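You operate a simulated robot arm through the tools that you are given. There is no shell and no other tool. Be economical: measure what you need, move in short steps, check, and stop when the job is done.

Carry out the task below with a simulated robot arm. There is one attempt and no reset: what you move stays moved.

TASK
Gauge the blue ring and send the kiln the note from the ring card.
Fine: lever stays at FIRING, press SEND once; slider drawn back, the ring stays in it.

It is judged by the outcome, as a careful person would: the job done as asked, and still so three seconds after it is handed in. It fails if anything else is knocked over, pushed out of place, dropped, spilled or broken.

THE ROBOT
A 7-joint arm with a two-finger parallel gripper, fixed in place. Base frame: the origin is at the foot of the arm, x ahead of it, y to its left, z up; the work surface is at about z = 0. Lengths are in mm, angles in degrees, forces in N, time in s.
With the tool pointing down near the work surface it reaches from about 240 to 620 mm from the base axis. Its first joint turns from -66.0 to 66.0 degrees. Payload 2.6 kg.
The TCP is the grasp point between the finger pads, 30 mm short of the fingertips. In the tool frame z runs along the fingers and y along their closing line. The gripper opens to 94 mm. The fingers are 28 mm wide and 10 mm thick; the gripper's body (50 by 96 mm) begins 55 mm behind the TCP.
Orientation is that of the tool frame in the base frame, as [roll, pitch, yaw] about the fixed x, y, z axes, in that order (R = Rz(yaw) Ry(pitch) Rx(roll)). With the fingers straight down and closing along the base's y, the tool's x points along the base's -x, its y along +y and its z along -z.

THE INTERFACE
- The arm moves only by the tool nudge_tool. Its argument "targets" is a list of rows, each a list of 7 numbers: the shift along the tool's x, y, z in units of 250 mm (1.0 is 250 mm), then the turn, a rotation vector about the tool's x, y, z in units of 180 degrees (1.0 is 180 degrees), then the closure, from 0 (fully open) to 1 (shut). In form: [[dx, dy, dz, ax, ay, az, fingers], ...]. A call has 1 to 20 rows; each row is the pose to reach, as a shift and turn from the pose commanded when the call began, along the tool's axes at that moment. A call with a number of a shift or a turn outside -1 to 1 is refused whole. Each row takes 0.2 s and may step no farther than 50 mm and 8.6 degrees from the row before; otherwise, or with a gripper value out of range, the whole call is refused. A pose out of reach is approached as far as the arm can. The call stops where the force on the tool passes 70 N (or 10 N more than at its start, if that is more) or the arm is blocked; 0.2 s more then pass. The fingers move at their own pace (about 72 mm/s each) and stop on an object; they squeeze with about 30 N. The grip force told is the motor's: it shows also when the fingers shut on nothing. Time passes only in rows, and 0.2 s behind the last, so rows that repeat a pose let the fingers close. The reply holds the time, the measured pose of the TCP, the force on the tool along the base axes, the opening and the grip force, in the units named above and with some noise.
- Cameras (640 x 400 px; columns grow to the right, rows downward): "scene" is fixed at [45.2, 441.3, 564.6]; the picture's right is [-0.67, -0.74, 0.00], its down [-0.41, 0.37, -0.83] and it looks along [0.62, -0.56, -0.56] (base axes); focal length 348 px, centre (320, 200). "wrist" rides on the gripper at [-37, 0, -58] in the tool frame; the picture's right is [0.00, -1.00, 0.00], its down [0.97, 0.00, -0.24] and it looks along [0.24, 0.00, 0.97] (tool axes); focal length 218 px, centre (320, 200).
- snapshot(camera): a new picture of that camera. No time passes.
- probe_pixels(camera, pixels): for up to 12 pixels [column, row] of the newest picture of that camera ("zoom" is the newest enlarged one), the place [x, y, z] in the base frame of the surface seen there, good to about 2 mm. No time passes.
- close_up(camera, box): a new picture of the part [left, top, right, bottom] of that camera's present view, enlarged. No time passes.
- sign_off(): hands the job in; it is judged then, once.

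Keep the steps short. Do not move on a guess: measure, check each grasp and each placing, and mend mistakes. In all there are 80 turns and 46 pictures (those below and enlarged ones count). Leave the gripper open and the arm clear of the work at the hand-in unless told otherwise, and finish with a single line.

The tools are called as a command line: name --pt "numbers of a row" for each row, then --argument value for the rest, lists and objects as JSON in quotes. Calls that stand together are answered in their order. nudge_tool: Moves the arm, as the interface text tells. Its arguments: {"type":"object","properties":{"targets":{"type":"array"}},"required":["targets"]} The other tools are called the same way: snapshot (camera) takes a picture; probe_pixels (camera, pixels) gives the place of the surface under pixels of a picture; close_up (camera, box) takes an enlarged picture of a part of a camera's view; sign_off () hands the job in.

At the start:

```text
time: 0.0
ee_pos: [385.7, 108.3, 362.0]
ee_rot: [180.0, 0.1, 180.0]
force: [0.2, -1.4, -0.1]
gripper_width: 94.1
finger_force: 0.1
```

scene: 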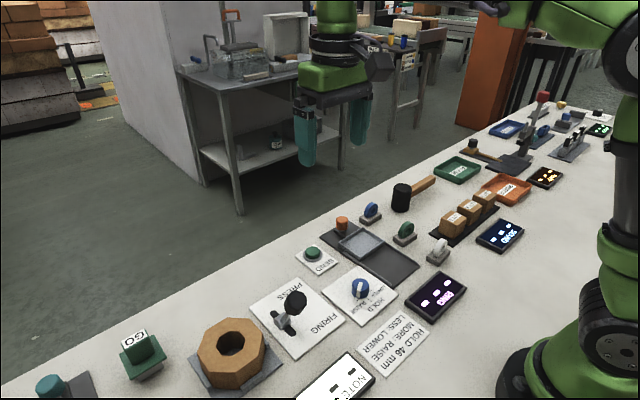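
wrist: 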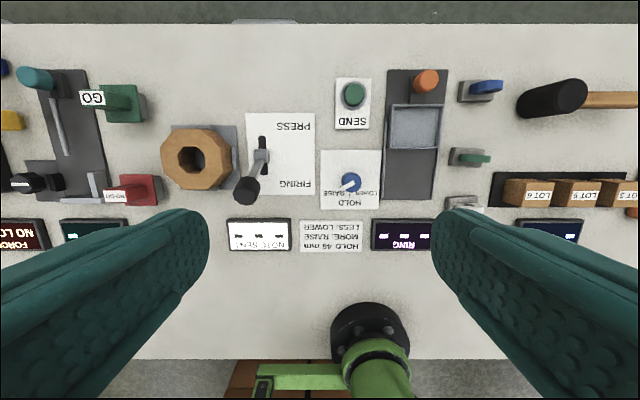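

I see a panel with a slider (orange knob), a HOLD knob, SEND button, lever, displays and a card. I'll enlarge the cards and the ring and slider area to read them.

close_up --camera "wrist" --box '[220, 60, 460, 260]'

close_up --camera "scene" --box '[240, 170, 480, 400]'

close_up --camera "scene" --box '[430, 80, 640, 260]'

```text
2.00 times, centred on (340, 160) of wrist
```

zoom: 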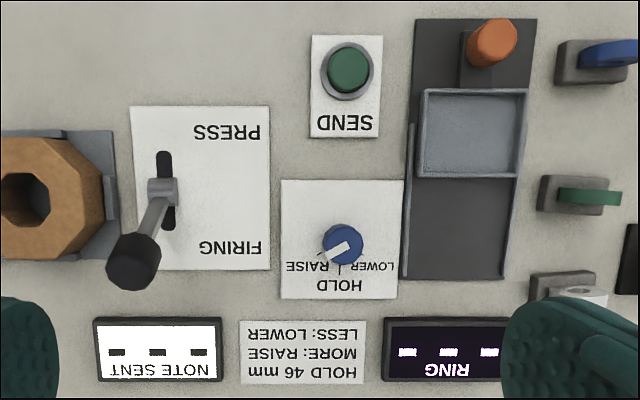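

```text
1.74 times, centred on (360, 285) of scene
```

zoom: 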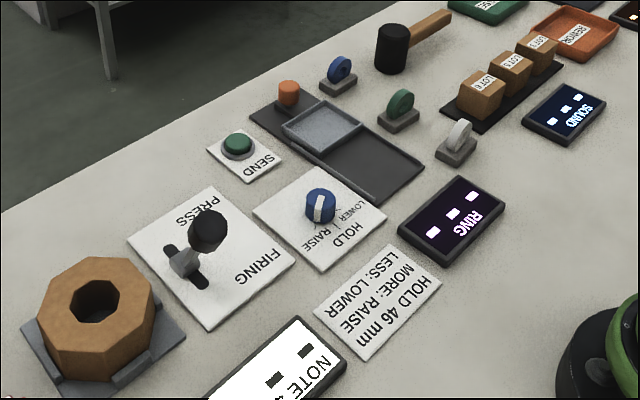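

```text
2.22 times, centred on (535, 170) of scene
```

zoom: 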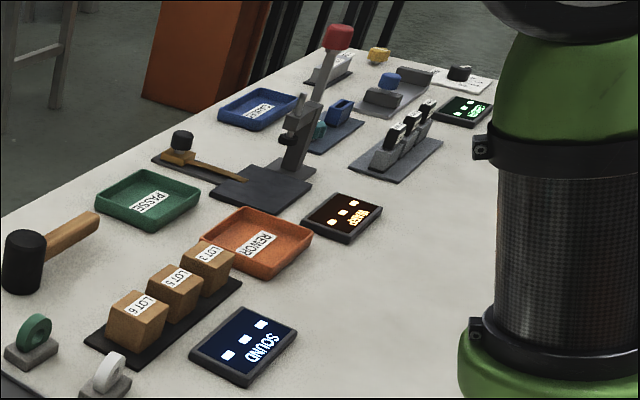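

The card reads HOLD 46 mm, MORE: RAISE, LESS: LOWER. The lever is at FIRING. The blue ring stands in a holder at the slider's right. Next I'll measure the slider, ring, knob and button in an enlarged view.

close_up --camera "wrist" --box '[330, 55, 510, 215]'

close_up --camera "scene" --box '[300, 190, 430, 290]'

probe_pixels --camera "wrist" --pixels '[[427, 78], [413, 127], [487, 87], [475, 97], [478, 159], [353, 95], [350, 183], [410, 180], [340, 175], [262, 155], [246, 190], [416, 78]]'

probe_pixels --camera "scene" --pixels '[[342, 218], [342, 229], [371, 205], [371, 217], [361, 245], [395, 268], [361, 281], [313, 250], [404, 230], [327, 240], [377, 212], [368, 222]]'

```text
2.50 times, centred on (420, 135) of wrist
```

zoom: 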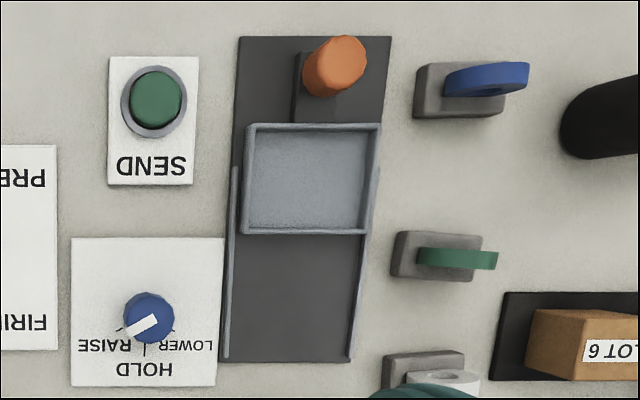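

```text
4.00 times, centred on (365, 240) of scene
```

zoom: 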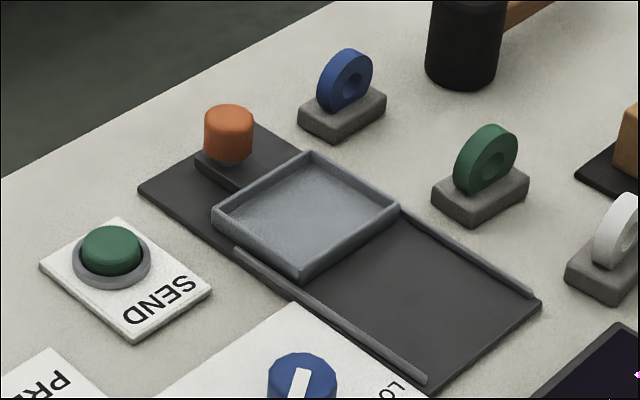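

```text
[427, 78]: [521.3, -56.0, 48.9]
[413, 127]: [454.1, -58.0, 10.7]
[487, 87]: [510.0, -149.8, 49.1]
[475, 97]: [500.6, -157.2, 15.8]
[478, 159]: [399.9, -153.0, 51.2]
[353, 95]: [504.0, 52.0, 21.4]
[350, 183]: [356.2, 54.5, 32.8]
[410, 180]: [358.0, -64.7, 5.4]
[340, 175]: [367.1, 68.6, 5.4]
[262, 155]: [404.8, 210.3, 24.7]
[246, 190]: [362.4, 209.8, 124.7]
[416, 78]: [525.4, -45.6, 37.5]
```

```text
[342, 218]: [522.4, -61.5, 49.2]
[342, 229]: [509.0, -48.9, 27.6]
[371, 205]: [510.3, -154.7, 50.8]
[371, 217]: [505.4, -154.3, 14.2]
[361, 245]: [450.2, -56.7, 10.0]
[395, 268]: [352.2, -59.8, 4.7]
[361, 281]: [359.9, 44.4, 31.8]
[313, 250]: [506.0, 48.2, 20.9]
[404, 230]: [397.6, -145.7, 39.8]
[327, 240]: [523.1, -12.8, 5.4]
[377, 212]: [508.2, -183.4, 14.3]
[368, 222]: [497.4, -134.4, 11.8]
```

The slider tray is centred near (455,-58) with its knob at (519,-57). The blue ring is upright at (508,-153) with its thin direction along x. I'll go above the ring at z≈250 and turn the fingers to close along x, so the wrist camera can measure it.

nudge_tool --pt "-0.0407 -0.0833 0.0373 0 0 0.0417 0" --pt "-0.0813 -0.1667 0.0747 0 0 0.0833 0" --pt "-0.122 -0.25 0.112 0 0 0.125 0" --pt "-0.1627 -0.3333 0.1493 0 0 0.1667 0" --pt "-0.2033 -0.4167 0.1867 0 0 0.2083 0" --pt "-0.244 -0.5 0.224 0 0 0.25 0" --pt "-0.2847 -0.5833 0.2613 0 0 0.2917 0" --pt "-0.3253 -0.6667 0.2987 0 0 0.3333 0" --pt "-0.366 -0.75 0.336 0 0 0.375 0" --pt "-0.4067 -0.8333 0.3733 0 0 0.4167 0" --pt "-0.4473 -0.9167 0.4107 0 0 0.4583 0" --pt "-0.488 -1.0 0.448 0 0 0.5 0"

snapshot --camera "wrist"

```text
time: 2.6
ee_pos: [507.9, -142.1, 247.6]
ee_rot: [180.0, 0.0, 89.9]
force: [-0.7, 0.0, 0.3]
gripper_width: 93.9
finger_force: 0.1
```

```text
38 pictures are left
```

wrist: 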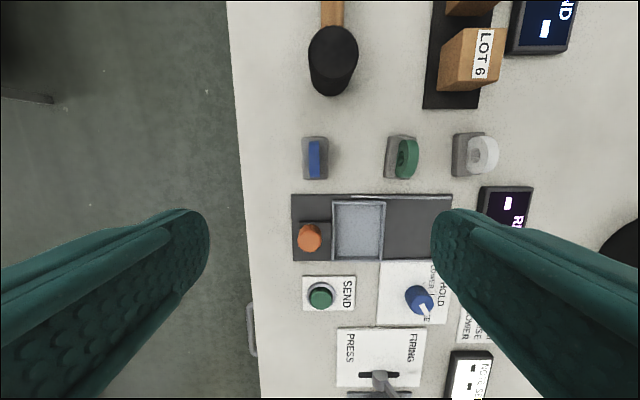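

I see the ring from above at (316,159). I'll enlarge the ring and slider and probe their edges.

close_up --camera "wrist" --box '[270, 120, 470, 270]'

probe_pixels --camera "wrist" --pixels '[[314, 144], [314, 158], [314, 174], [310, 160], [319, 160], [308, 237], [334, 230], [358, 203], [358, 230], [358, 258], [384, 230], [358, 254]]'

```text
2.67 times, centred on (370, 195) of wrist
```

zoom: 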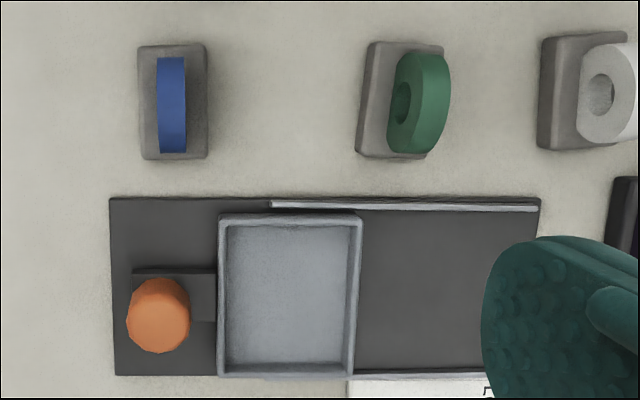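

```text
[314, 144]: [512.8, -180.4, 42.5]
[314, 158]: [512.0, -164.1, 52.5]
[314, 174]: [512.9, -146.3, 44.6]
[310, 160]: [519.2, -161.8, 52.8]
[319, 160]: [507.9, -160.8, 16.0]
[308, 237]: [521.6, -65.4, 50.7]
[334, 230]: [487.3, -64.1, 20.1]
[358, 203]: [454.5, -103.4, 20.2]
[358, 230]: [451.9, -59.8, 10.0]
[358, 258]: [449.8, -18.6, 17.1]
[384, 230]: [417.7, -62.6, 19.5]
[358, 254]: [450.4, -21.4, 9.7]
```

The ring spans x 508–521, is centred at y≈-162, and its top is at z 53. The holder top is at 15. The tray interior is about x 422–484, y -99 to -23, floor z 10. I'll descend to z≈100 over the ring with half-open fingers.

nudge_tool --pt "-0.02 0.006 0.12 0 0 0 0.4" --pt "-0.05 0.015 0.24 0 0 0 0.4" --pt "-0.08 0.025 0.4 0 0 0 0.4" --pt "-0.08 0.025 0.52 0 0 0 0.4" --pt "-0.08 0.025 0.6 0 0 0 0.4" --pt "-0.08 0.025 0.6 0 0 0 0.4"

snapshot --camera "wrist"

```text
time: 4.0
ee_pos: [514.7, -161.8, 98.8]
ee_rot: [180.0, -0.1, 90.0]
force: [-0.3, 1.4, 0.3]
gripper_width: 56.4
finger_force: 0.0
```

```text
36 pictures are left
```

wrist: 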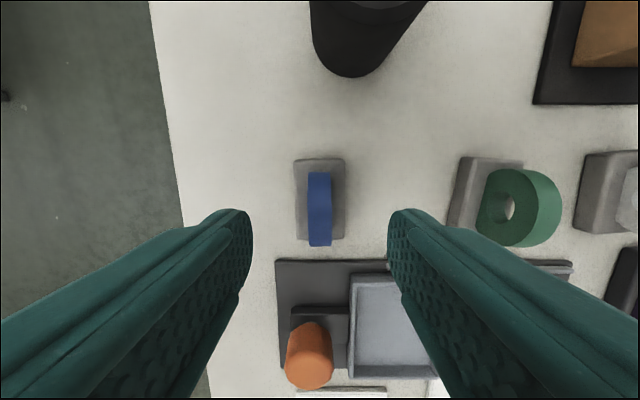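

The ring is centred between the fingers (col 320). I'll descend to TCP z≈61 and close.

nudge_tool --pt "0 0 0.05 0 0 0 0.4" --pt "0 0 0.1 0 0 0 0.4" --pt "0 0 0.152 0 0 0 0.4" --pt "0 0 0.152 0 0 0 0.6" --pt "0 0 0.152 0 0 0 0.8" --pt "0 0 0.152 0 0 0 1" --pt "0 0 0.152 0 0 0 1" --pt "0 0 0.152 0 0 0 1"

```text
time: 5.8
ee_pos: [514.8, -162.6, 61.2]
ee_rot: [-180.0, 0.0, 90.0]
force: [0.4, -0.5, 0.7]
gripper_width: 10.8
finger_force: 29.2
```

The grip is on an object about 11 mm thick. I'll lift straight up slowly and check.

nudge_tool --pt "0 0 -0.03 0 0 0 1" --pt "0 0 -0.07 0 0 0 1" --pt "0 0 -0.12 0 0 0 1" --pt "0 0 -0.2 0 0 0 1" --pt "0 0 -0.32 0 0 0 1" --pt "0 0 -0.44 0 0 0 1"

close_up --camera "scene" --box '[280, 110, 460, 260]'

snapshot --camera "wrist"

```text
time: 7.2
ee_pos: [514.2, -162.1, 174.3]
ee_rot: [-180.0, -0.1, 89.9]
force: [0.5, 0.4, -1.2]
gripper_width: 11.0
finger_force: 30.1
```

```text
2.67 times, centred on (370, 185) of scene
```

zoom: 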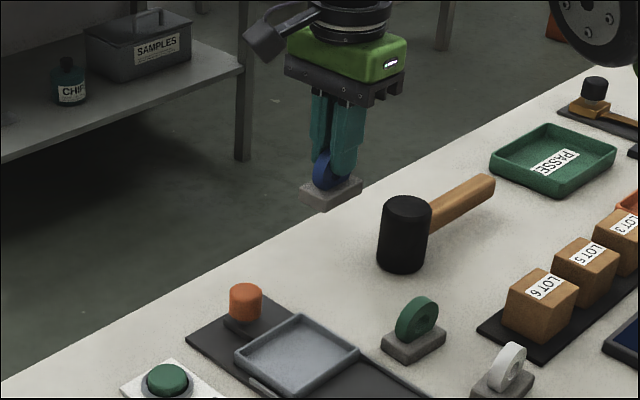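

```text
34 pictures are left
```

wrist: 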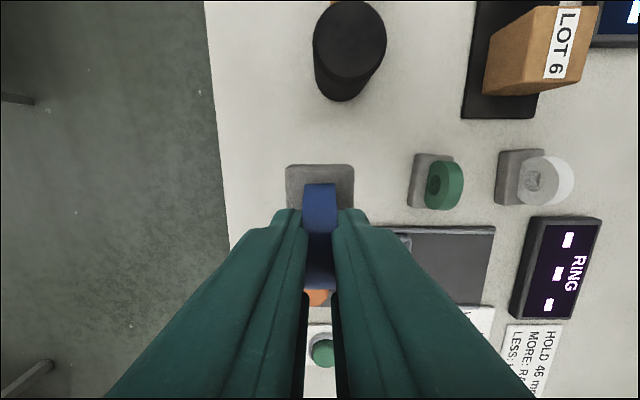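

The grey foot came up with the ring. I'll look closer to see whether it is one piece.

close_up --camera "scene" --box '[345, 130, 400, 175]'

close_up --camera "wrist" --box '[270, 140, 370, 230]'

probe_pixels --camera "wrist" --pixels '[[295, 185], [345, 185], [320, 170], [320, 195], [420, 260], [465, 235]]'

```text
8.89 times, centred on (372, 152) of scene
```

zoom: 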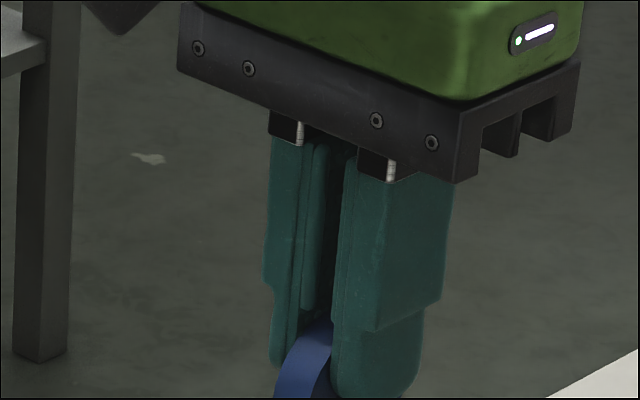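

```text
4.44 times, centred on (320, 185) of wrist
```

zoom: 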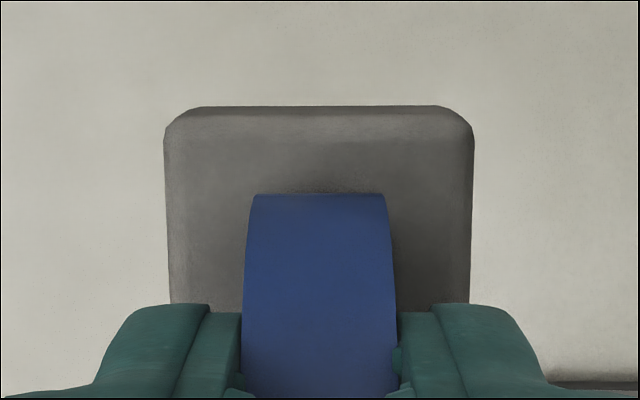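

```text
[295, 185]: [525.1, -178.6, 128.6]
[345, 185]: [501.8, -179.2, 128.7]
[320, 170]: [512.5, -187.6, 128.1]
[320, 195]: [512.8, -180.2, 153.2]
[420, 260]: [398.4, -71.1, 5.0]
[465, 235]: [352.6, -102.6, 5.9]
```

The foot moved rigidly with the ring (foot top 46 mm under the TCP before and after), so it is one piece on a foot. It goes upright into the tray. I'll carry it over the tray centre (453,-61) and come down to TCP z≈92.

nudge_tool --pt "0.08 -0.049 0 0 0 0 1" --pt "0.16 -0.098 0 0 0 0 1" --pt "0.24 -0.147 0 0 0 0 1" --pt "0.32 -0.196 0 0 0 0 1" --pt "0.404 -0.245 0 0 0 0 1" --pt "0.404 -0.245 0.1 0 0 0 1" --pt "0.404 -0.245 0.22 0 0 0 1" --pt "0.404 -0.245 0.33 0 0 0 1"

close_up --camera "scene" --box '[300, 180, 430, 290]'

close_up --camera "wrist" --box '[220, 120, 420, 250]'

```text
time: 9.0
ee_pos: [450.3, -62.1, 89.0]
ee_rot: [179.9, 0.0, 89.9]
force: [-0.2, 0.1, 0.8]
gripper_width: 10.9
finger_force: 30.0
```

```text
3.64 times, centred on (365, 235) of scene
```

zoom: 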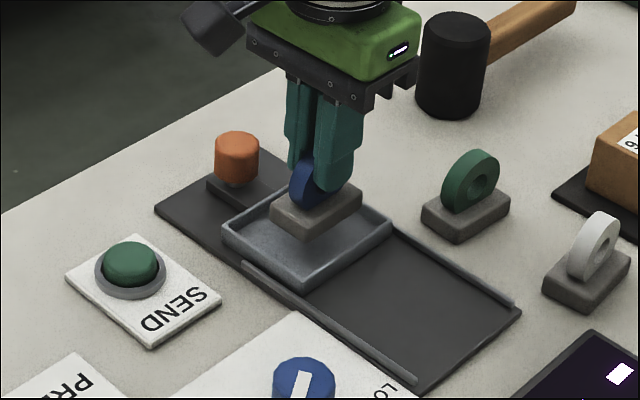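

```text
3.08 times, centred on (320, 185) of wrist
```

zoom: 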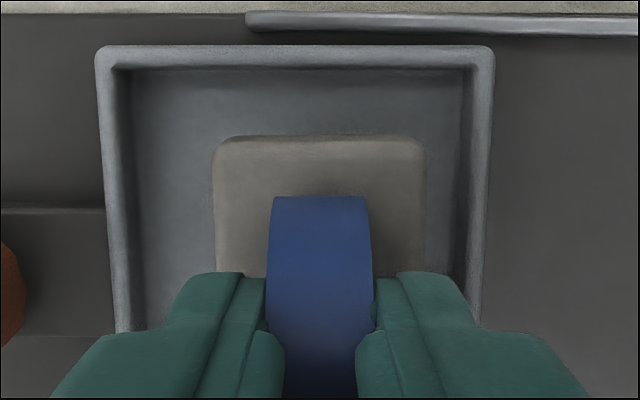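

The foot is inside the tray walls, a little toward the base. I'll shift +4 mm in x and lower it to the floor in small steps.

nudge_tool --pt "0 0.016 0.02 0 0 0 1" --pt "0 0.016 0.04 0 0 0 1" --pt "0 0.016 0.056 0 0 0 1" --pt "0 0.016 0.066 0 0 0 1" --pt "0 0.016 0.07 0 0 0 1"

```text
time: 10.2
ee_pos: [456.8, -60.9, 71.8]
ee_rot: [-180.0, 0.0, 90.1]
force: [-1.0, 0.2, 3.2]
gripper_width: 10.9
finger_force: 29.6
```

The tool force rose to 3 N, so the foot is touching the floor. I'll open to about 38 mm and rise.

nudge_tool --pt "0 0 0 0 0 0 0.8" --pt "0 0 0 0 0 0 0.6" --pt "0 0 0 0 0 0 0.6" --pt "0 0 -0.08 0 0 0 0.6" --pt "0 0 -0.2 0 0 0 0.6" --pt "0 0 -0.36 0 0 0 0.6" --pt "0 0 -0.44 0 0 0 0.6"

close_up --camera "scene" --box '[300, 180, 460, 320]'

snapshot --camera "wrist"

probe_pixels --camera "zoom" --pixels '[[182, 125], [195, 172], [250, 185], [90, 215]]'

```text
time: 11.8
ee_pos: [456.8, -62.1, 183.8]
ee_rot: [-180.0, -0.1, 90.0]
force: [-0.6, 0.2, -0.5]
gripper_width: 37.5
finger_force: 0.0
```

```text
2.86 times, centred on (380, 250) of scene
```

zoom: 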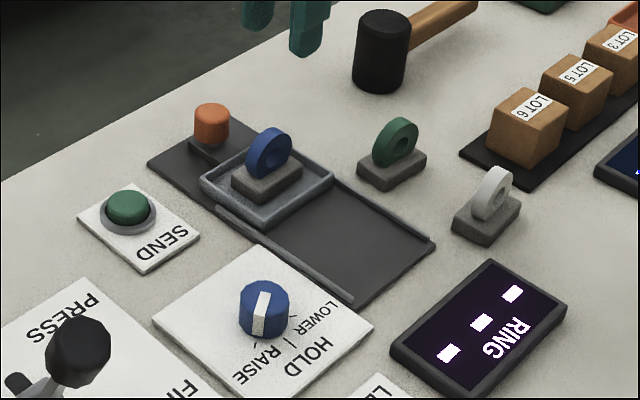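

```text
28 pictures are left
```

wrist: 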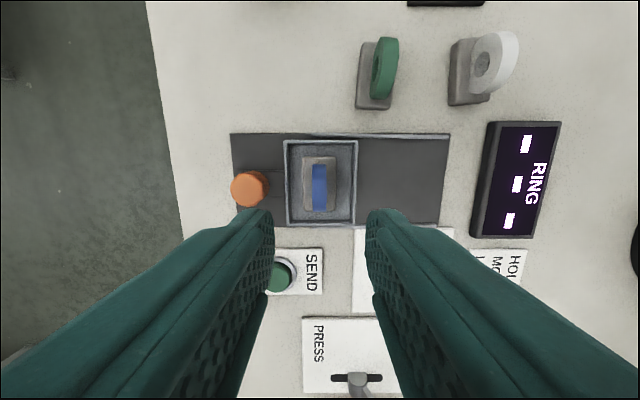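

```text
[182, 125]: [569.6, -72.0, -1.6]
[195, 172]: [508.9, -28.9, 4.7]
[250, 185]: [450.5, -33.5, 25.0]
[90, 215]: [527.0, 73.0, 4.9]
```

The ring stands centred in the tray and the RING display still shows dashes. Next I'll measure the knob for gripping.

probe_pixels --camera "wrist" --pixels '[[233, 190], [249, 174], [249, 188], [249, 203], [258, 188], [264, 188], [271, 188], [278, 185], [287, 180], [320, 190], [355, 180], [446, 180]]'

```text
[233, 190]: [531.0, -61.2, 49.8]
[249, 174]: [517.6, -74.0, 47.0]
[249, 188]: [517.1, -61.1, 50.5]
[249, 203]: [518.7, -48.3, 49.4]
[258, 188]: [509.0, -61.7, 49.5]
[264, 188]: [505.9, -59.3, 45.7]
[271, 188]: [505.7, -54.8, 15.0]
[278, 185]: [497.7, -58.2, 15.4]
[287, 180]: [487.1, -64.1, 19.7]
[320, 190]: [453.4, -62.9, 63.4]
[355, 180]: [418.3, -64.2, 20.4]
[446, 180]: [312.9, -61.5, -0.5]
```

The knob is centred at (519,-61), about 26 mm across, z 15–50. I'll move over it, descend to TCP z≈60, and grip it along x.

nudge_tool --pt "0 0.125 0 0 0 0 0.6" --pt "0 0.249 0 0 0 0 0.6" --pt "0 0.249 0.15 0 0 0 0.6" --pt "0 0.249 0.3 0 0 0 0.6" --pt "0 0.249 0.42 0 0 0 0.6" --pt "0 0.249 0.495 0 0 0 0.6" --pt "0 0.249 0.495 0 0 0 0.8" --pt "0 0.249 0.495 0 0 0 0.8" --pt "0 0.249 0.495 0 0 0 0.8"

close_up --camera "scene" --box '[300, 160, 460, 300]'

```text
time: 13.2
ee_pos: [520.8, -61.4, 80.0]
ee_rot: [178.9, -0.1, 90.0]
force: [0.1, 0.7, 0.4]
gripper_width: 37.6
finger_force: 0.0
stopped in row 6: the force on the tool passed its limit (the readings are from after the stop); the commanded pose is now the measured one
```

```text
2.86 times, centred on (380, 230) of scene
```

zoom: 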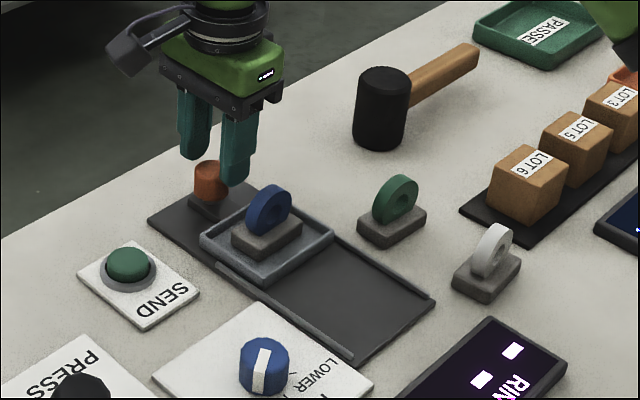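

The fingertips stopped on something at z≈50, the knob top. I'll check with the wrist camera.

snapshot --camera "wrist"

close_up --camera "scene" --box '[335, 200, 385, 245]'

```text
26 pictures are left
```

wrist: 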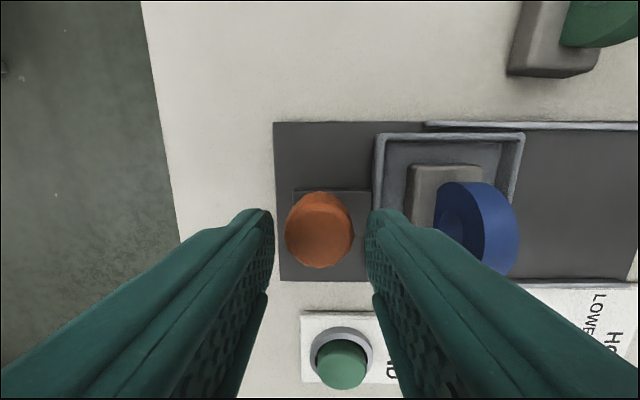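

```text
8.89 times, centred on (360, 222) of scene
```

zoom: 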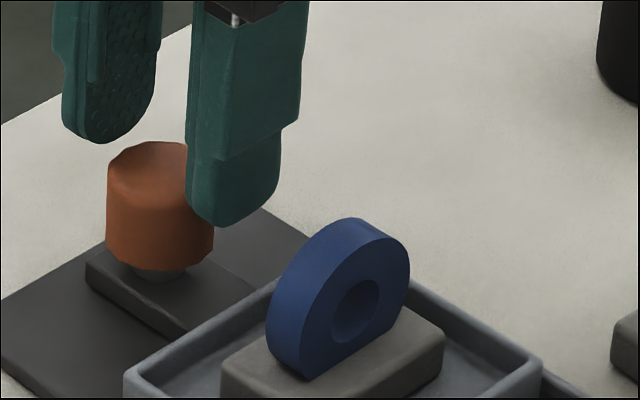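

The knob looks centred between the fingers, yet something was touched, perhaps a fingertip brushing the knob edge. The tool also tilted by 1°. I'll rise a little, straighten, open wider (about 56 mm), recentre and come down in small steps.

nudge_tool --pt "0 0 -0.06 0 0 0 0.4" --pt "0 -0.006 -0.06 0.006 0 0 0.4" --pt "0 -0.006 -0.06 0.006 0 0 0.4" --pt "0 -0.006 -0.02 0.006 0 0 0.4" --pt "0 -0.006 0.0 0.006 0 0 0.4" --pt "0 -0.006 0.02 0.006 0 0 0.4" --pt "0 -0.006 0.04 0.006 0 0 0.4" --pt "0 -0.006 0.06 0.006 0 0 0.4" --pt "0 -0.006 0.075 0.006 0 0 0.4"

```text
time: 15.2
ee_pos: [520.0, -61.5, 60.6]
ee_rot: [179.9, -0.1, 89.9]
force: [-0.6, -0.2, -1.1]
gripper_width: 56.3
finger_force: 0.1
```

Down at z 60.6 with no contact. Next I'll close on the knob and check.

nudge_tool --pt "0 0 0 0 0 0 0.55" --pt "0 0 0 0 0 0 0.7" --pt "0 0 0 0 0 0 0.85" --pt "0 0 0 0 0 0 0.85" --pt "0 0 0 0 0 0 0.85"

close_up --camera "scene" --box '[300, 160, 460, 300]'

```text
time: 16.4
ee_pos: [519.3, -61.4, 59.8]
ee_rot: [-180.0, -0.1, 90.0]
force: [0.0, -0.5, 1.4]
gripper_width: 31.2
finger_force: 44.9
```

```text
2.86 times, centred on (380, 230) of scene
```

zoom: 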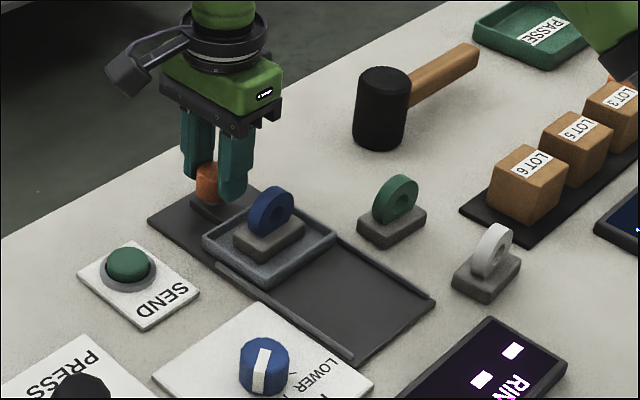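

The knob is gripped, 31 mm wide. I'll slide slowly toward the base, 40 mm first.

nudge_tool --pt "0 -0.01 0 0 0 0 0.85" --pt "0 -0.03 0 0 0 0 0.85" --pt "0 -0.05 0 0 0 0 0.85" --pt "0 -0.07 0 0 0 0 0.85" --pt "0 -0.09 0 0 0 0 0.85" --pt "0 -0.11 0 0 0 0 0.85" --pt "0 -0.13 0 0 0 0 0.85" --pt "0 -0.15 0 0 0 0 0.85" --pt "0 -0.16 0 0 0 0 0.85"

close_up --camera "scene" --box '[310, 170, 490, 320]'

```text
time: 18.4
ee_pos: [479.9, -59.8, 60.7]
ee_rot: [179.9, 0.1, 90.0]
force: [1.1, -5.3, 13.8]
gripper_width: 31.1
finger_force: 45.4
```

```text
2.67 times, centred on (400, 245) of scene
```

zoom: 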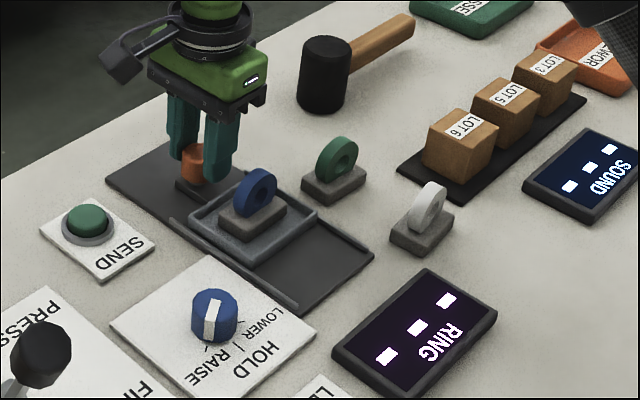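

The slider is moving and the ring stands steady. I'll continue slowly, raising about 1 mm to ease the downward load.

nudge_tool --pt "0 -0.01 -0.003 0 0 0 0.85" --pt "0 -0.03 -0.003 0 0 0 0.85" --pt "0 -0.05 -0.003 0 0 0 0.85" --pt "0 -0.07 -0.003 0 0 0 0.85" --pt "0 -0.09 -0.003 0 0 0 0.85" --pt "0 -0.11 -0.003 0 0 0 0.85" --pt "0 -0.12 -0.003 0 0 0 0.85"

close_up --camera "scene" --box '[310, 170, 490, 320]'

```text
time: 19.3
ee_pos: [472.5, -59.8, 62.7]
ee_rot: [178.5, 0.3, 90.8]
force: [12.2, -2.0, -8.4]
gripper_width: 31.5
finger_force: 45.1
stopped in row 4: the force on the tool passed its limit (the readings are from after the stop); the commanded pose is now the measured one
```

```text
2.67 times, centred on (400, 245) of scene
```

zoom: 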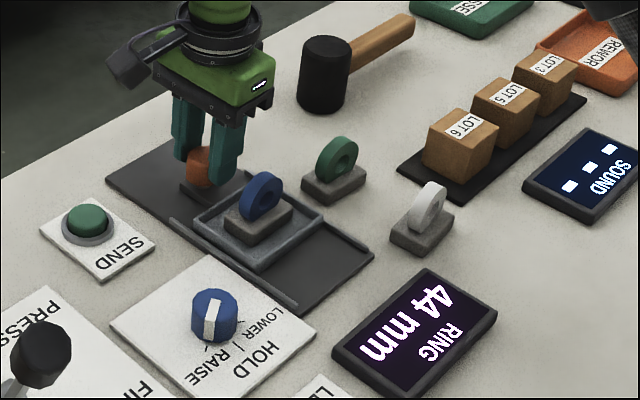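

The RING display reads 44 mm. I'll enlarge it once to be sure, then draw the slider back.

close_up --camera "scene" --box '[400, 265, 455, 325]'

nudge_tool --pt "0 0.01 0.004 0.004 0 0.002 0.85" --pt "0 0.03 0.006 0.008 0 0.004 0.85" --pt "0 0.05 0.007 0.008 0 0.004 0.85" --pt "0 0.07 0.007 0.008 0 0.004 0.85" --pt "0 0.09 0.007 0.008 0 0.004 0.85" --pt "0 0.11 0.007 0.008 0 0.004 0.85" --pt "0 0.13 0.007 0.008 0 0.004 0.85" --pt "0 0.15 0.007 0.008 0 0.004 0.85" --pt "0 0.17 0.007 0.008 0 0.004 0.85" --pt "0 0.188 0.007 0.008 0 0.004 0.85"

close_up --camera "scene" --box '[310, 170, 490, 320]'

```text
6.67 times, centred on (428, 295) of scene
```

zoom: 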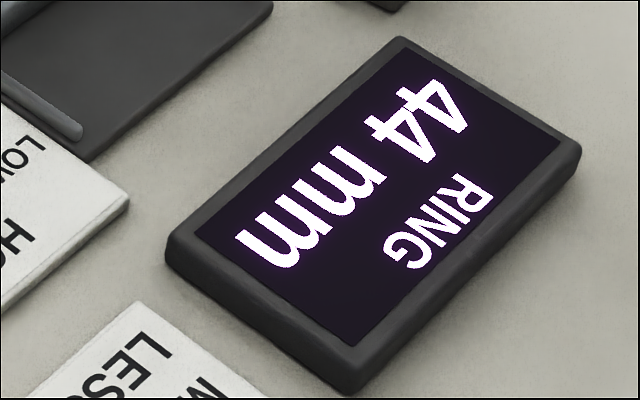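

```text
time: 21.5
ee_pos: [520.2, -60.8, 61.7]
ee_rot: [179.9, 0.3, 90.1]
force: [0.0, -1.4, 20.6]
gripper_width: 31.0
finger_force: 45.0
```

```text
2.67 times, centred on (400, 245) of scene
```

zoom: 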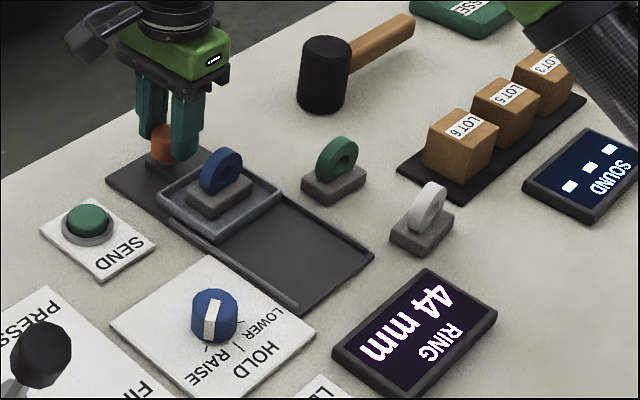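

44 mm is less than 46, so the note is LOWER. The slider is back at its start. I'll release the knob, rise, and move to above the dial near (358,52).

nudge_tool --pt "0 0 0 0 0 0 0.6" --pt "0 0 0 0 0 0 0.4" --pt "0 0 0 0 0 0 0.4" --pt "0 0 -0.1 0 0 0 0.4" --pt "0 0 -0.25 0 0 0 0.4" --pt "0 0 -0.4 0 0 0 0.4" --pt "0 0 -0.52 0 0 0 0.4" --pt "0.09 -0.13 -0.52 0 0 0 0.4" --pt "0.18 -0.26 -0.52 0 0 0 0.4" --pt "0.27 -0.39 -0.52 0 0 0 0.4" --pt "0.36 -0.52 -0.52 0 0 0 0.4" --pt "0.45 -0.64 -0.52 0 0 0 0.4"

snapshot --camera "wrist"

close_up --camera "wrist" --box '[240, 90, 400, 220]'

```text
time: 24.1
ee_pos: [359.0, 53.0, 192.6]
ee_rot: [-179.9, 0.3, 90.1]
force: [0.0, 0.9, 0.7]
gripper_width: 56.4
finger_force: 0.1
```

```text
19 pictures are left
```

wrist: 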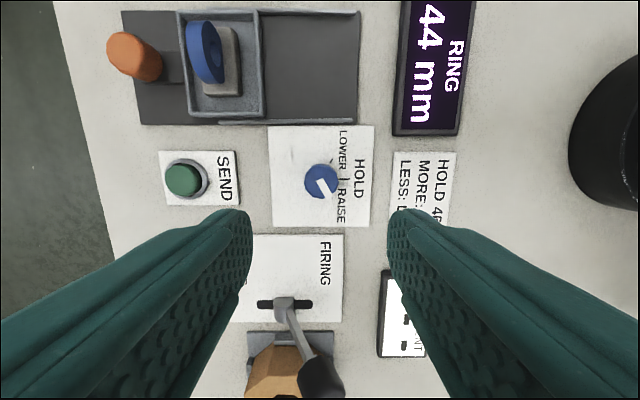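

```text
3.08 times, centred on (320, 155) of wrist
```

zoom: 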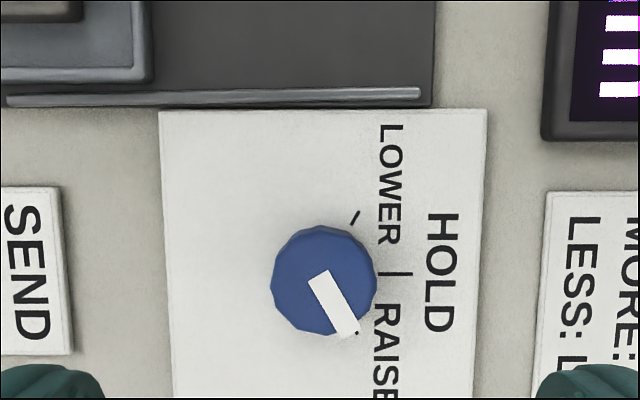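

The dial pointer is at RAISE (zoom (345,330)). The LOWER tick is at (355,218), about 120° counterclockwise seen from above. I'll measure the dial's centre.

probe_pixels --camera "zoom" --pixels '[[275, 280], [371, 280], [323, 232], [323, 325], [323, 280], [345, 328], [318, 280], [355, 218], [403, 273], [356, 335]]'

```text
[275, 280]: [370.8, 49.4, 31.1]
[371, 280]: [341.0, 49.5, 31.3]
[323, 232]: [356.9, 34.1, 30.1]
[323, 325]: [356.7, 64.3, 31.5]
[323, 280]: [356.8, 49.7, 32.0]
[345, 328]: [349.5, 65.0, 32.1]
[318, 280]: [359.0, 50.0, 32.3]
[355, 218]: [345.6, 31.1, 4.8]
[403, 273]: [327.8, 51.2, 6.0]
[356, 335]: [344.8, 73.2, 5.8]
```

The dial is centred at (356,50), radius 16, top z 32. I'll descend with fingers at about 56 mm to TCP z≈44 and grip.

nudge_tool --pt "-0.011 -0.012 0.1 0 0 0 0.4" --pt "-0.011 -0.012 0.22 0 0 0 0.4" --pt "-0.011 -0.012 0.34 0 0 0 0.4" --pt "-0.011 -0.012 0.44 0 0 0 0.4" --pt "-0.011 -0.012 0.5 0 0 0 0.4" --pt "-0.011 -0.012 0.55 0 0 0 0.4" --pt "-0.011 -0.012 0.575 0 0 0 0.4" --pt "-0.011 -0.012 0.594 0 0 0 0.4" --pt "-0.011 -0.012 0.594 0 0 0 0.5" --pt "-0.011 -0.012 0.594 0 0 0 0.6" --pt "-0.011 -0.012 0.594 0 0 0 0.72" --pt "-0.011 -0.012 0.594 0 0 0 0.8" --pt "-0.011 -0.012 0.594 0 0 0 0.8"

```text
time: 26.9
ee_pos: [357.5, 49.1, 42.7]
ee_rot: [179.9, 0.3, 90.0]
force: [13.7, 1.1, -11.0]
gripper_width: 35.7
finger_force: 45.2
```

The dial is gripped at 35.7 mm. I'll turn it 120° counterclockwise in 7.5° steps with a 1 mm recentring.

nudge_tool --pt "0 0.003 0 0 0 -0.04167 0.8" --pt "0 0.004 0 0 0 -0.08333 0.8" --pt "0 0.004 0 0 0 -0.125 0.8" --pt "0 0.004 0 0 0 -0.16667 0.8" --pt "0 0.004 0 0 0 -0.20833 0.8" --pt "0 0.004 0 0 0 -0.25 0.8" --pt "0 0.004 0 0 0 -0.29167 0.8" --pt "0 0.004 0 0 0 -0.33333 0.8" --pt "0 0.004 0 0 0 -0.375 0.8" --pt "0 0.004 0 0 0 -0.41667 0.8" --pt "0 0.004 0 0 0 -0.45833 0.8" --pt "0 0.004 0 0 0 -0.5 0.8" --pt "0 0.004 0 0 0 -0.54167 0.8" --pt "0 0.004 0 0 0 -0.58333 0.8" --pt "0 0.004 0 0 0 -0.625 0.8" --pt "0 0.004 0 0 0 -0.66667 0.8"

close_up --camera "scene" --box '[310, 240, 430, 340]'

```text
time: 30.3
ee_pos: [358.9, 51.4, 43.5]
ee_rot: [-179.7, 0.0, -149.8]
force: [12.0, 10.1, 5.9]
gripper_width: 35.7
finger_force: 44.8
```

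```text
4.00 times, centred on (370, 290) of scene
```

zoom: 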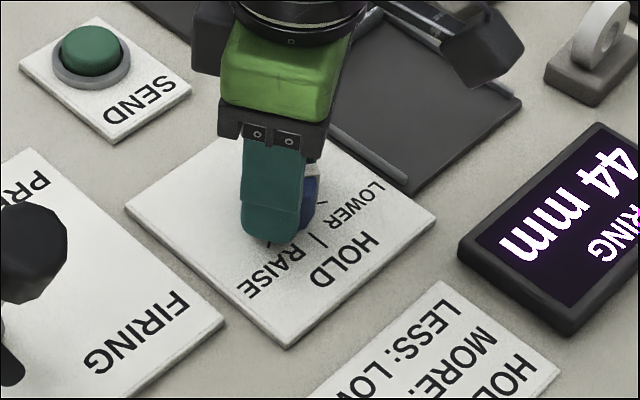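

The turn is complete. I'll release, rise, and check the pointer.

nudge_tool --pt "0 0 0 0 0 0 0.6" --pt "0 0 0 0 0 0 0.4" --pt "0 0 0 0 0 0 0.4" --pt "0 0 -0.08 0 0 0 0.4" --pt "0 0 -0.2 0 0 0 0.4" --pt "0 0 -0.35 0 0 0 0.4" --pt "0 0 -0.5 0 0 0 0.4"

close_up --camera "scene" --box '[310, 240, 430, 340]'

snapshot --camera "wrist"

```text
time: 31.9
ee_pos: [358.4, 49.5, 168.3]
ee_rot: [-179.8, -0.2, -150.0]
force: [-1.3, 0.0, 0.4]
gripper_width: 56.6
finger_force: 0.0
```

```text
4.00 times, centred on (370, 290) of scene
```

zoom: 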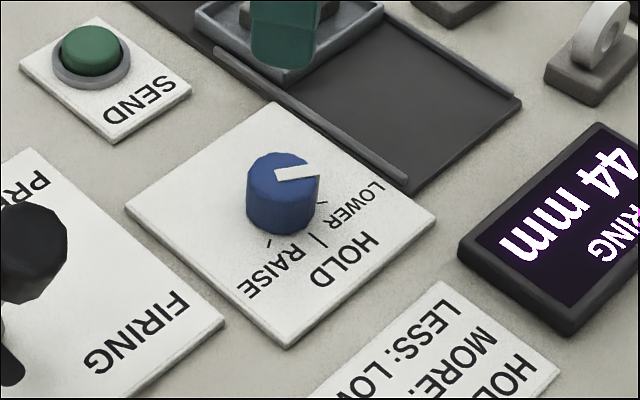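

```text
15 pictures are left
```

wrist: 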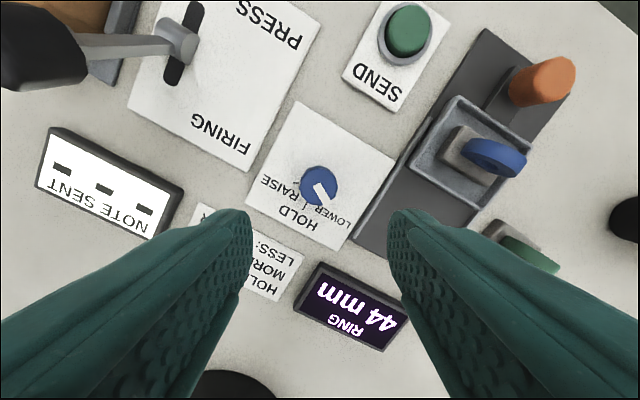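

close_up --camera "wrist" --box '[240, 130, 400, 250]'

probe_pixels --camera "wrist" --pixels '[[406, 32], [400, 30], [412, 30], [318, 186], [325, 198], [390, 60]]'

```text
3.33 times, centred on (320, 190) of wrist
```

zoom: 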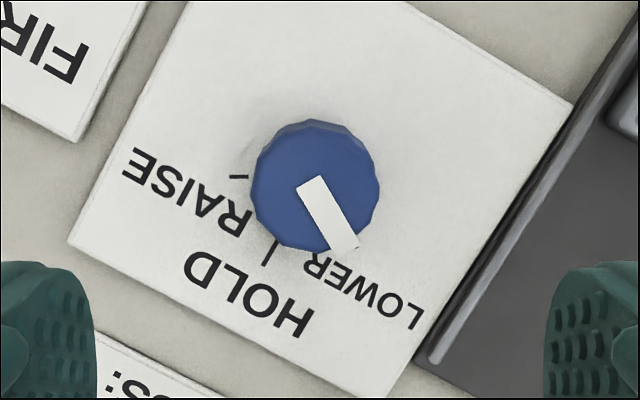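

```text
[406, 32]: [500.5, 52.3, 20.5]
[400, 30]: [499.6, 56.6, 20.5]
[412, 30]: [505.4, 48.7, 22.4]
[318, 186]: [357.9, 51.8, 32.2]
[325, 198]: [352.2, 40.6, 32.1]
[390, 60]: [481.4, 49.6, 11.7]
```

The pointer is at LOWER (about 59° from HOLD, like RAISE before). SEND is at (504,51), top z≈21. I'll shut the fingers and move above it to TCP z≈66.

nudge_tool --pt "-0.13 -0.072 0 0 0 0 1" --pt "-0.26 -0.144 0 0 0 0 1" --pt "-0.39 -0.216 0 0 0 0 1" --pt "-0.509 -0.287 0 0 0 0 1" --pt "-0.509 -0.287 0.12 0 0 0 1" --pt "-0.509 -0.287 0.26 0 0 0 1" --pt "-0.509 -0.287 0.36 0 0 0 1" --pt "-0.509 -0.287 0.41 0 0 0 1"

close_up --camera "scene" --box '[260, 180, 400, 290]'

snapshot --camera "wrist"

```text
time: 33.7
ee_pos: [503.0, 50.8, 65.2]
ee_rot: [-179.7, -0.1, -150.0]
force: [0.3, 0.1, 0.2]
gripper_width: 0.1
finger_force: 30.0
```

```text
3.64 times, centred on (330, 235) of scene
```

zoom: 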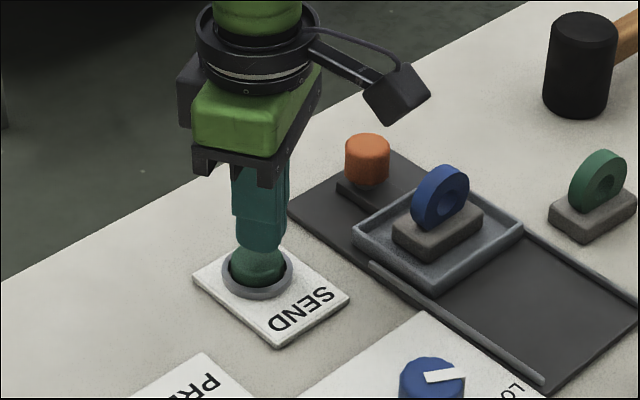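

```text
12 pictures are left
```

wrist: 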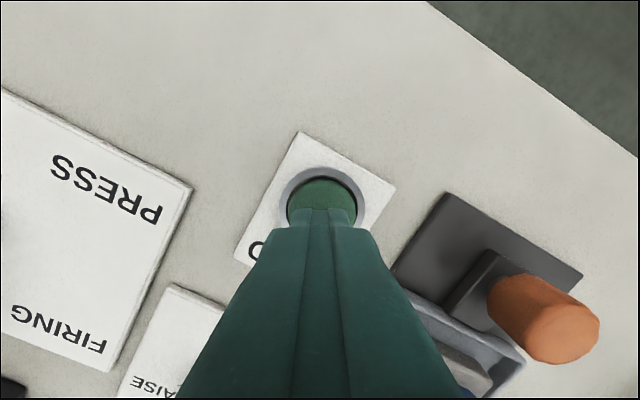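

The fingertips are right over SEND. I'll press once: down about 20 mm in small steps, then straight up.

nudge_tool --pt "0 0 0.03 0 0 0 1" --pt "0 0 0.048 0 0 0 1" --pt "0 0 0.06 0 0 0 1" --pt "0 0 0.07 0 0 0 1" --pt "0 0 0.08 0 0 0 1"

snapshot --camera "scene"

```text
time: 34.9
ee_pos: [502.9, 50.6, 48.3]
ee_rot: [-179.6, -0.1, -150.1]
force: [-2.2, -1.7, 12.4]
gripper_width: 0.0
finger_force: 30.1
```

```text
11 pictures are left
```

scene: 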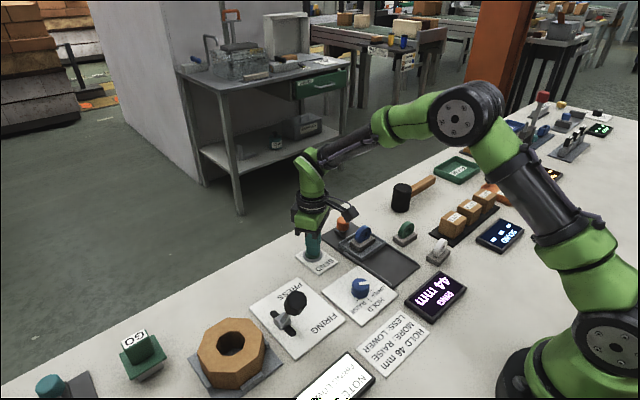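

The fingertip is at z≈18 with 12 N. I'll check whether the note display changed.

close_up --camera "scene" --box '[280, 340, 390, 400]'

```text
5.82 times, centred on (335, 370) of scene
```

zoom: 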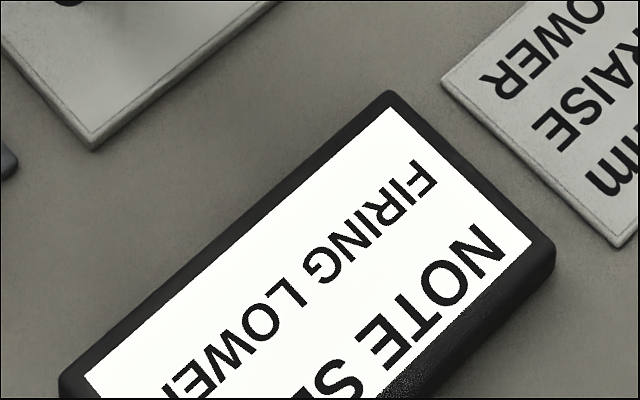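

NOTE SENT now reads "FIRING LOWER". I'll rise straight up, then open the gripper high and clear.

nudge_tool --pt "0 0 -0.06 0 0 0 1" --pt "0 0 -0.2 0 0 0 1" --pt "0 0 -0.36 0 0 0 1" --pt "0 0 -0.54 0 0 0 0.6" --pt "0 0 -0.72 0 0 0 0.2" --pt "0 0 -0.8 0 0 0 0" --pt "0 0 -0.8 0 0 0 0" --pt "0 0 -0.8 0 0 0 0"

snapshot --camera "scene"

snapshot --camera "wrist"

```text
time: 36.7
ee_pos: [502.1, 51.4, 246.5]
ee_rot: [-179.7, -0.2, -150.0]
force: [0.4, 0.2, -0.7]
gripper_width: 94.0
finger_force: 0.1
```

```text
9 pictures are left
```

scene: 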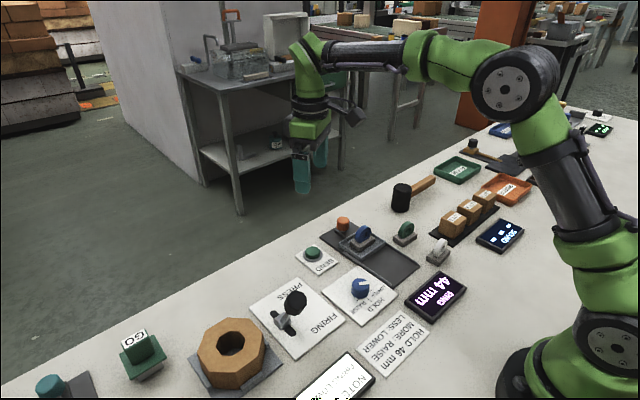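

```text
8 pictures are left
```

wrist: 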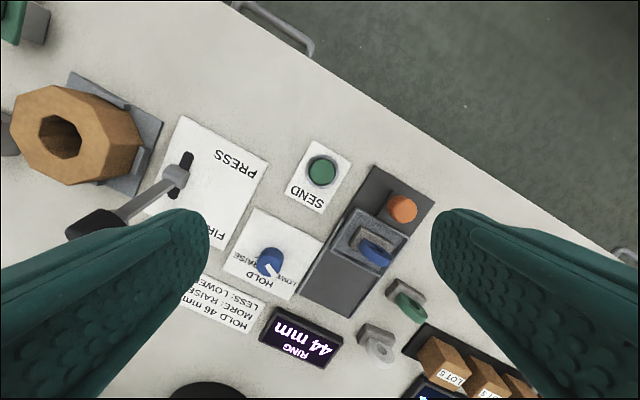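

Everything looks in place. One last check is that the slider is fully back.

probe_pixels --camera "scene" --pixels '[[342, 218], [342, 224], [360, 263], [379, 243]]'

close_up --camera "scene" --box '[300, 190, 430, 290]'

```text
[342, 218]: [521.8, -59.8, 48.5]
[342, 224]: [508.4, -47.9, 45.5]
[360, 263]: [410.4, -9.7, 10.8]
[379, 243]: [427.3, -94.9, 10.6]
```

```text
4.00 times, centred on (365, 240) of scene
```

zoom: 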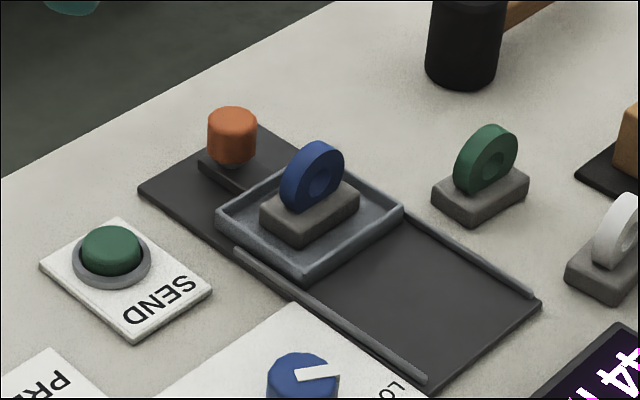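

The slider sits about 2 mm short of its starting stop. I'll finish drawing it back: turn fingers to close along y, go over the knob at (518,-61), and grip it.

nudge_tool --pt "0.042 -0.105 0 0 0 0.0417 0.35" --pt "0.084 -0.21 0 0 0 0.0833 0.35" --pt "0.127 -0.315 0 0 0 0.125 0.35" --pt "0.169 -0.42 0 0 0 0.1667 0.35" --pt "0.169 -0.42 0.15 0 0 0.1667 0.35" --pt "0.169 -0.42 0.3 0 0 0.1667 0.35" --pt "0.169 -0.42 0.44 0 0 0.1667 0.35" --pt "0.169 -0.42 0.54 0 0 0.1667 0.35" --pt "0.169 -0.42 0.59 0 0 0.1667 0.35"

snapshot --camera "wrist"

```text
time: 38.7
ee_pos: [521.2, -61.5, 98.0]
ee_rot: [-179.7, 0.1, 179.9]
force: [0.8, -0.3, 0.3]
gripper_width: 60.8
finger_force: 0.0
```

```text
6 pictures are left
```

wrist: 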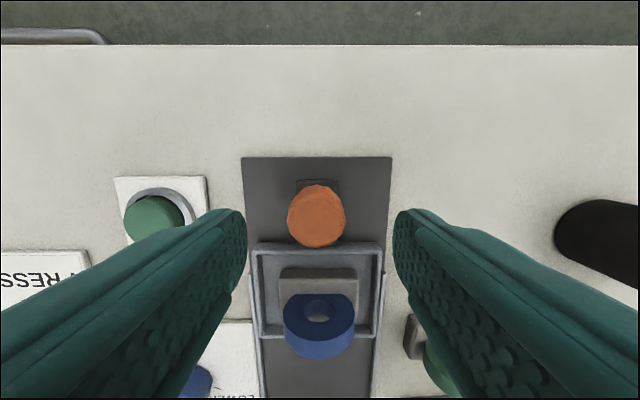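

The knob is centred between the fingers. I'll descend to z≈60 slowly, grip, then draw +x by up to 5 mm.

nudge_tool --pt "0 0 0.04 0 0 0 0.35" --pt "0 0 0.08 0 0 0 0.35" --pt "0 0 0.12 0 0 0 0.35" --pt "0 0 0.148 0 0 0 0.35" --pt "0 0 0.148 0 0 0 0.5" --pt "0 0 0.148 0 0 0 0.65" --pt "0 0 0.148 0 0 0 0.85" --pt "0 0 0.148 0 0 0 0.85" --pt "-0.006 0 0.148 0 0 0 0.85" --pt "-0.012 0 0.148 0 0 0 0.85" --pt "-0.018 0 0.148 0 0 0 0.85" --pt "-0.018 0 0.148 0 0 0 0.85"

close_up --camera "scene" --box '[300, 190, 430, 290]'

```text
time: 41.3
ee_pos: [523.0, -59.0, 60.4]
ee_rot: [-179.7, -0.2, 180.0]
force: [-9.1, 11.6, 4.7]
gripper_width: 31.1
finger_force: 45.4
```

```text
4.00 times, centred on (365, 240) of scene
```

zoom: 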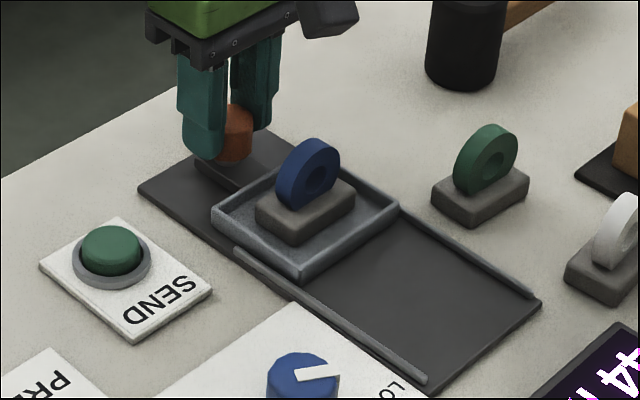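

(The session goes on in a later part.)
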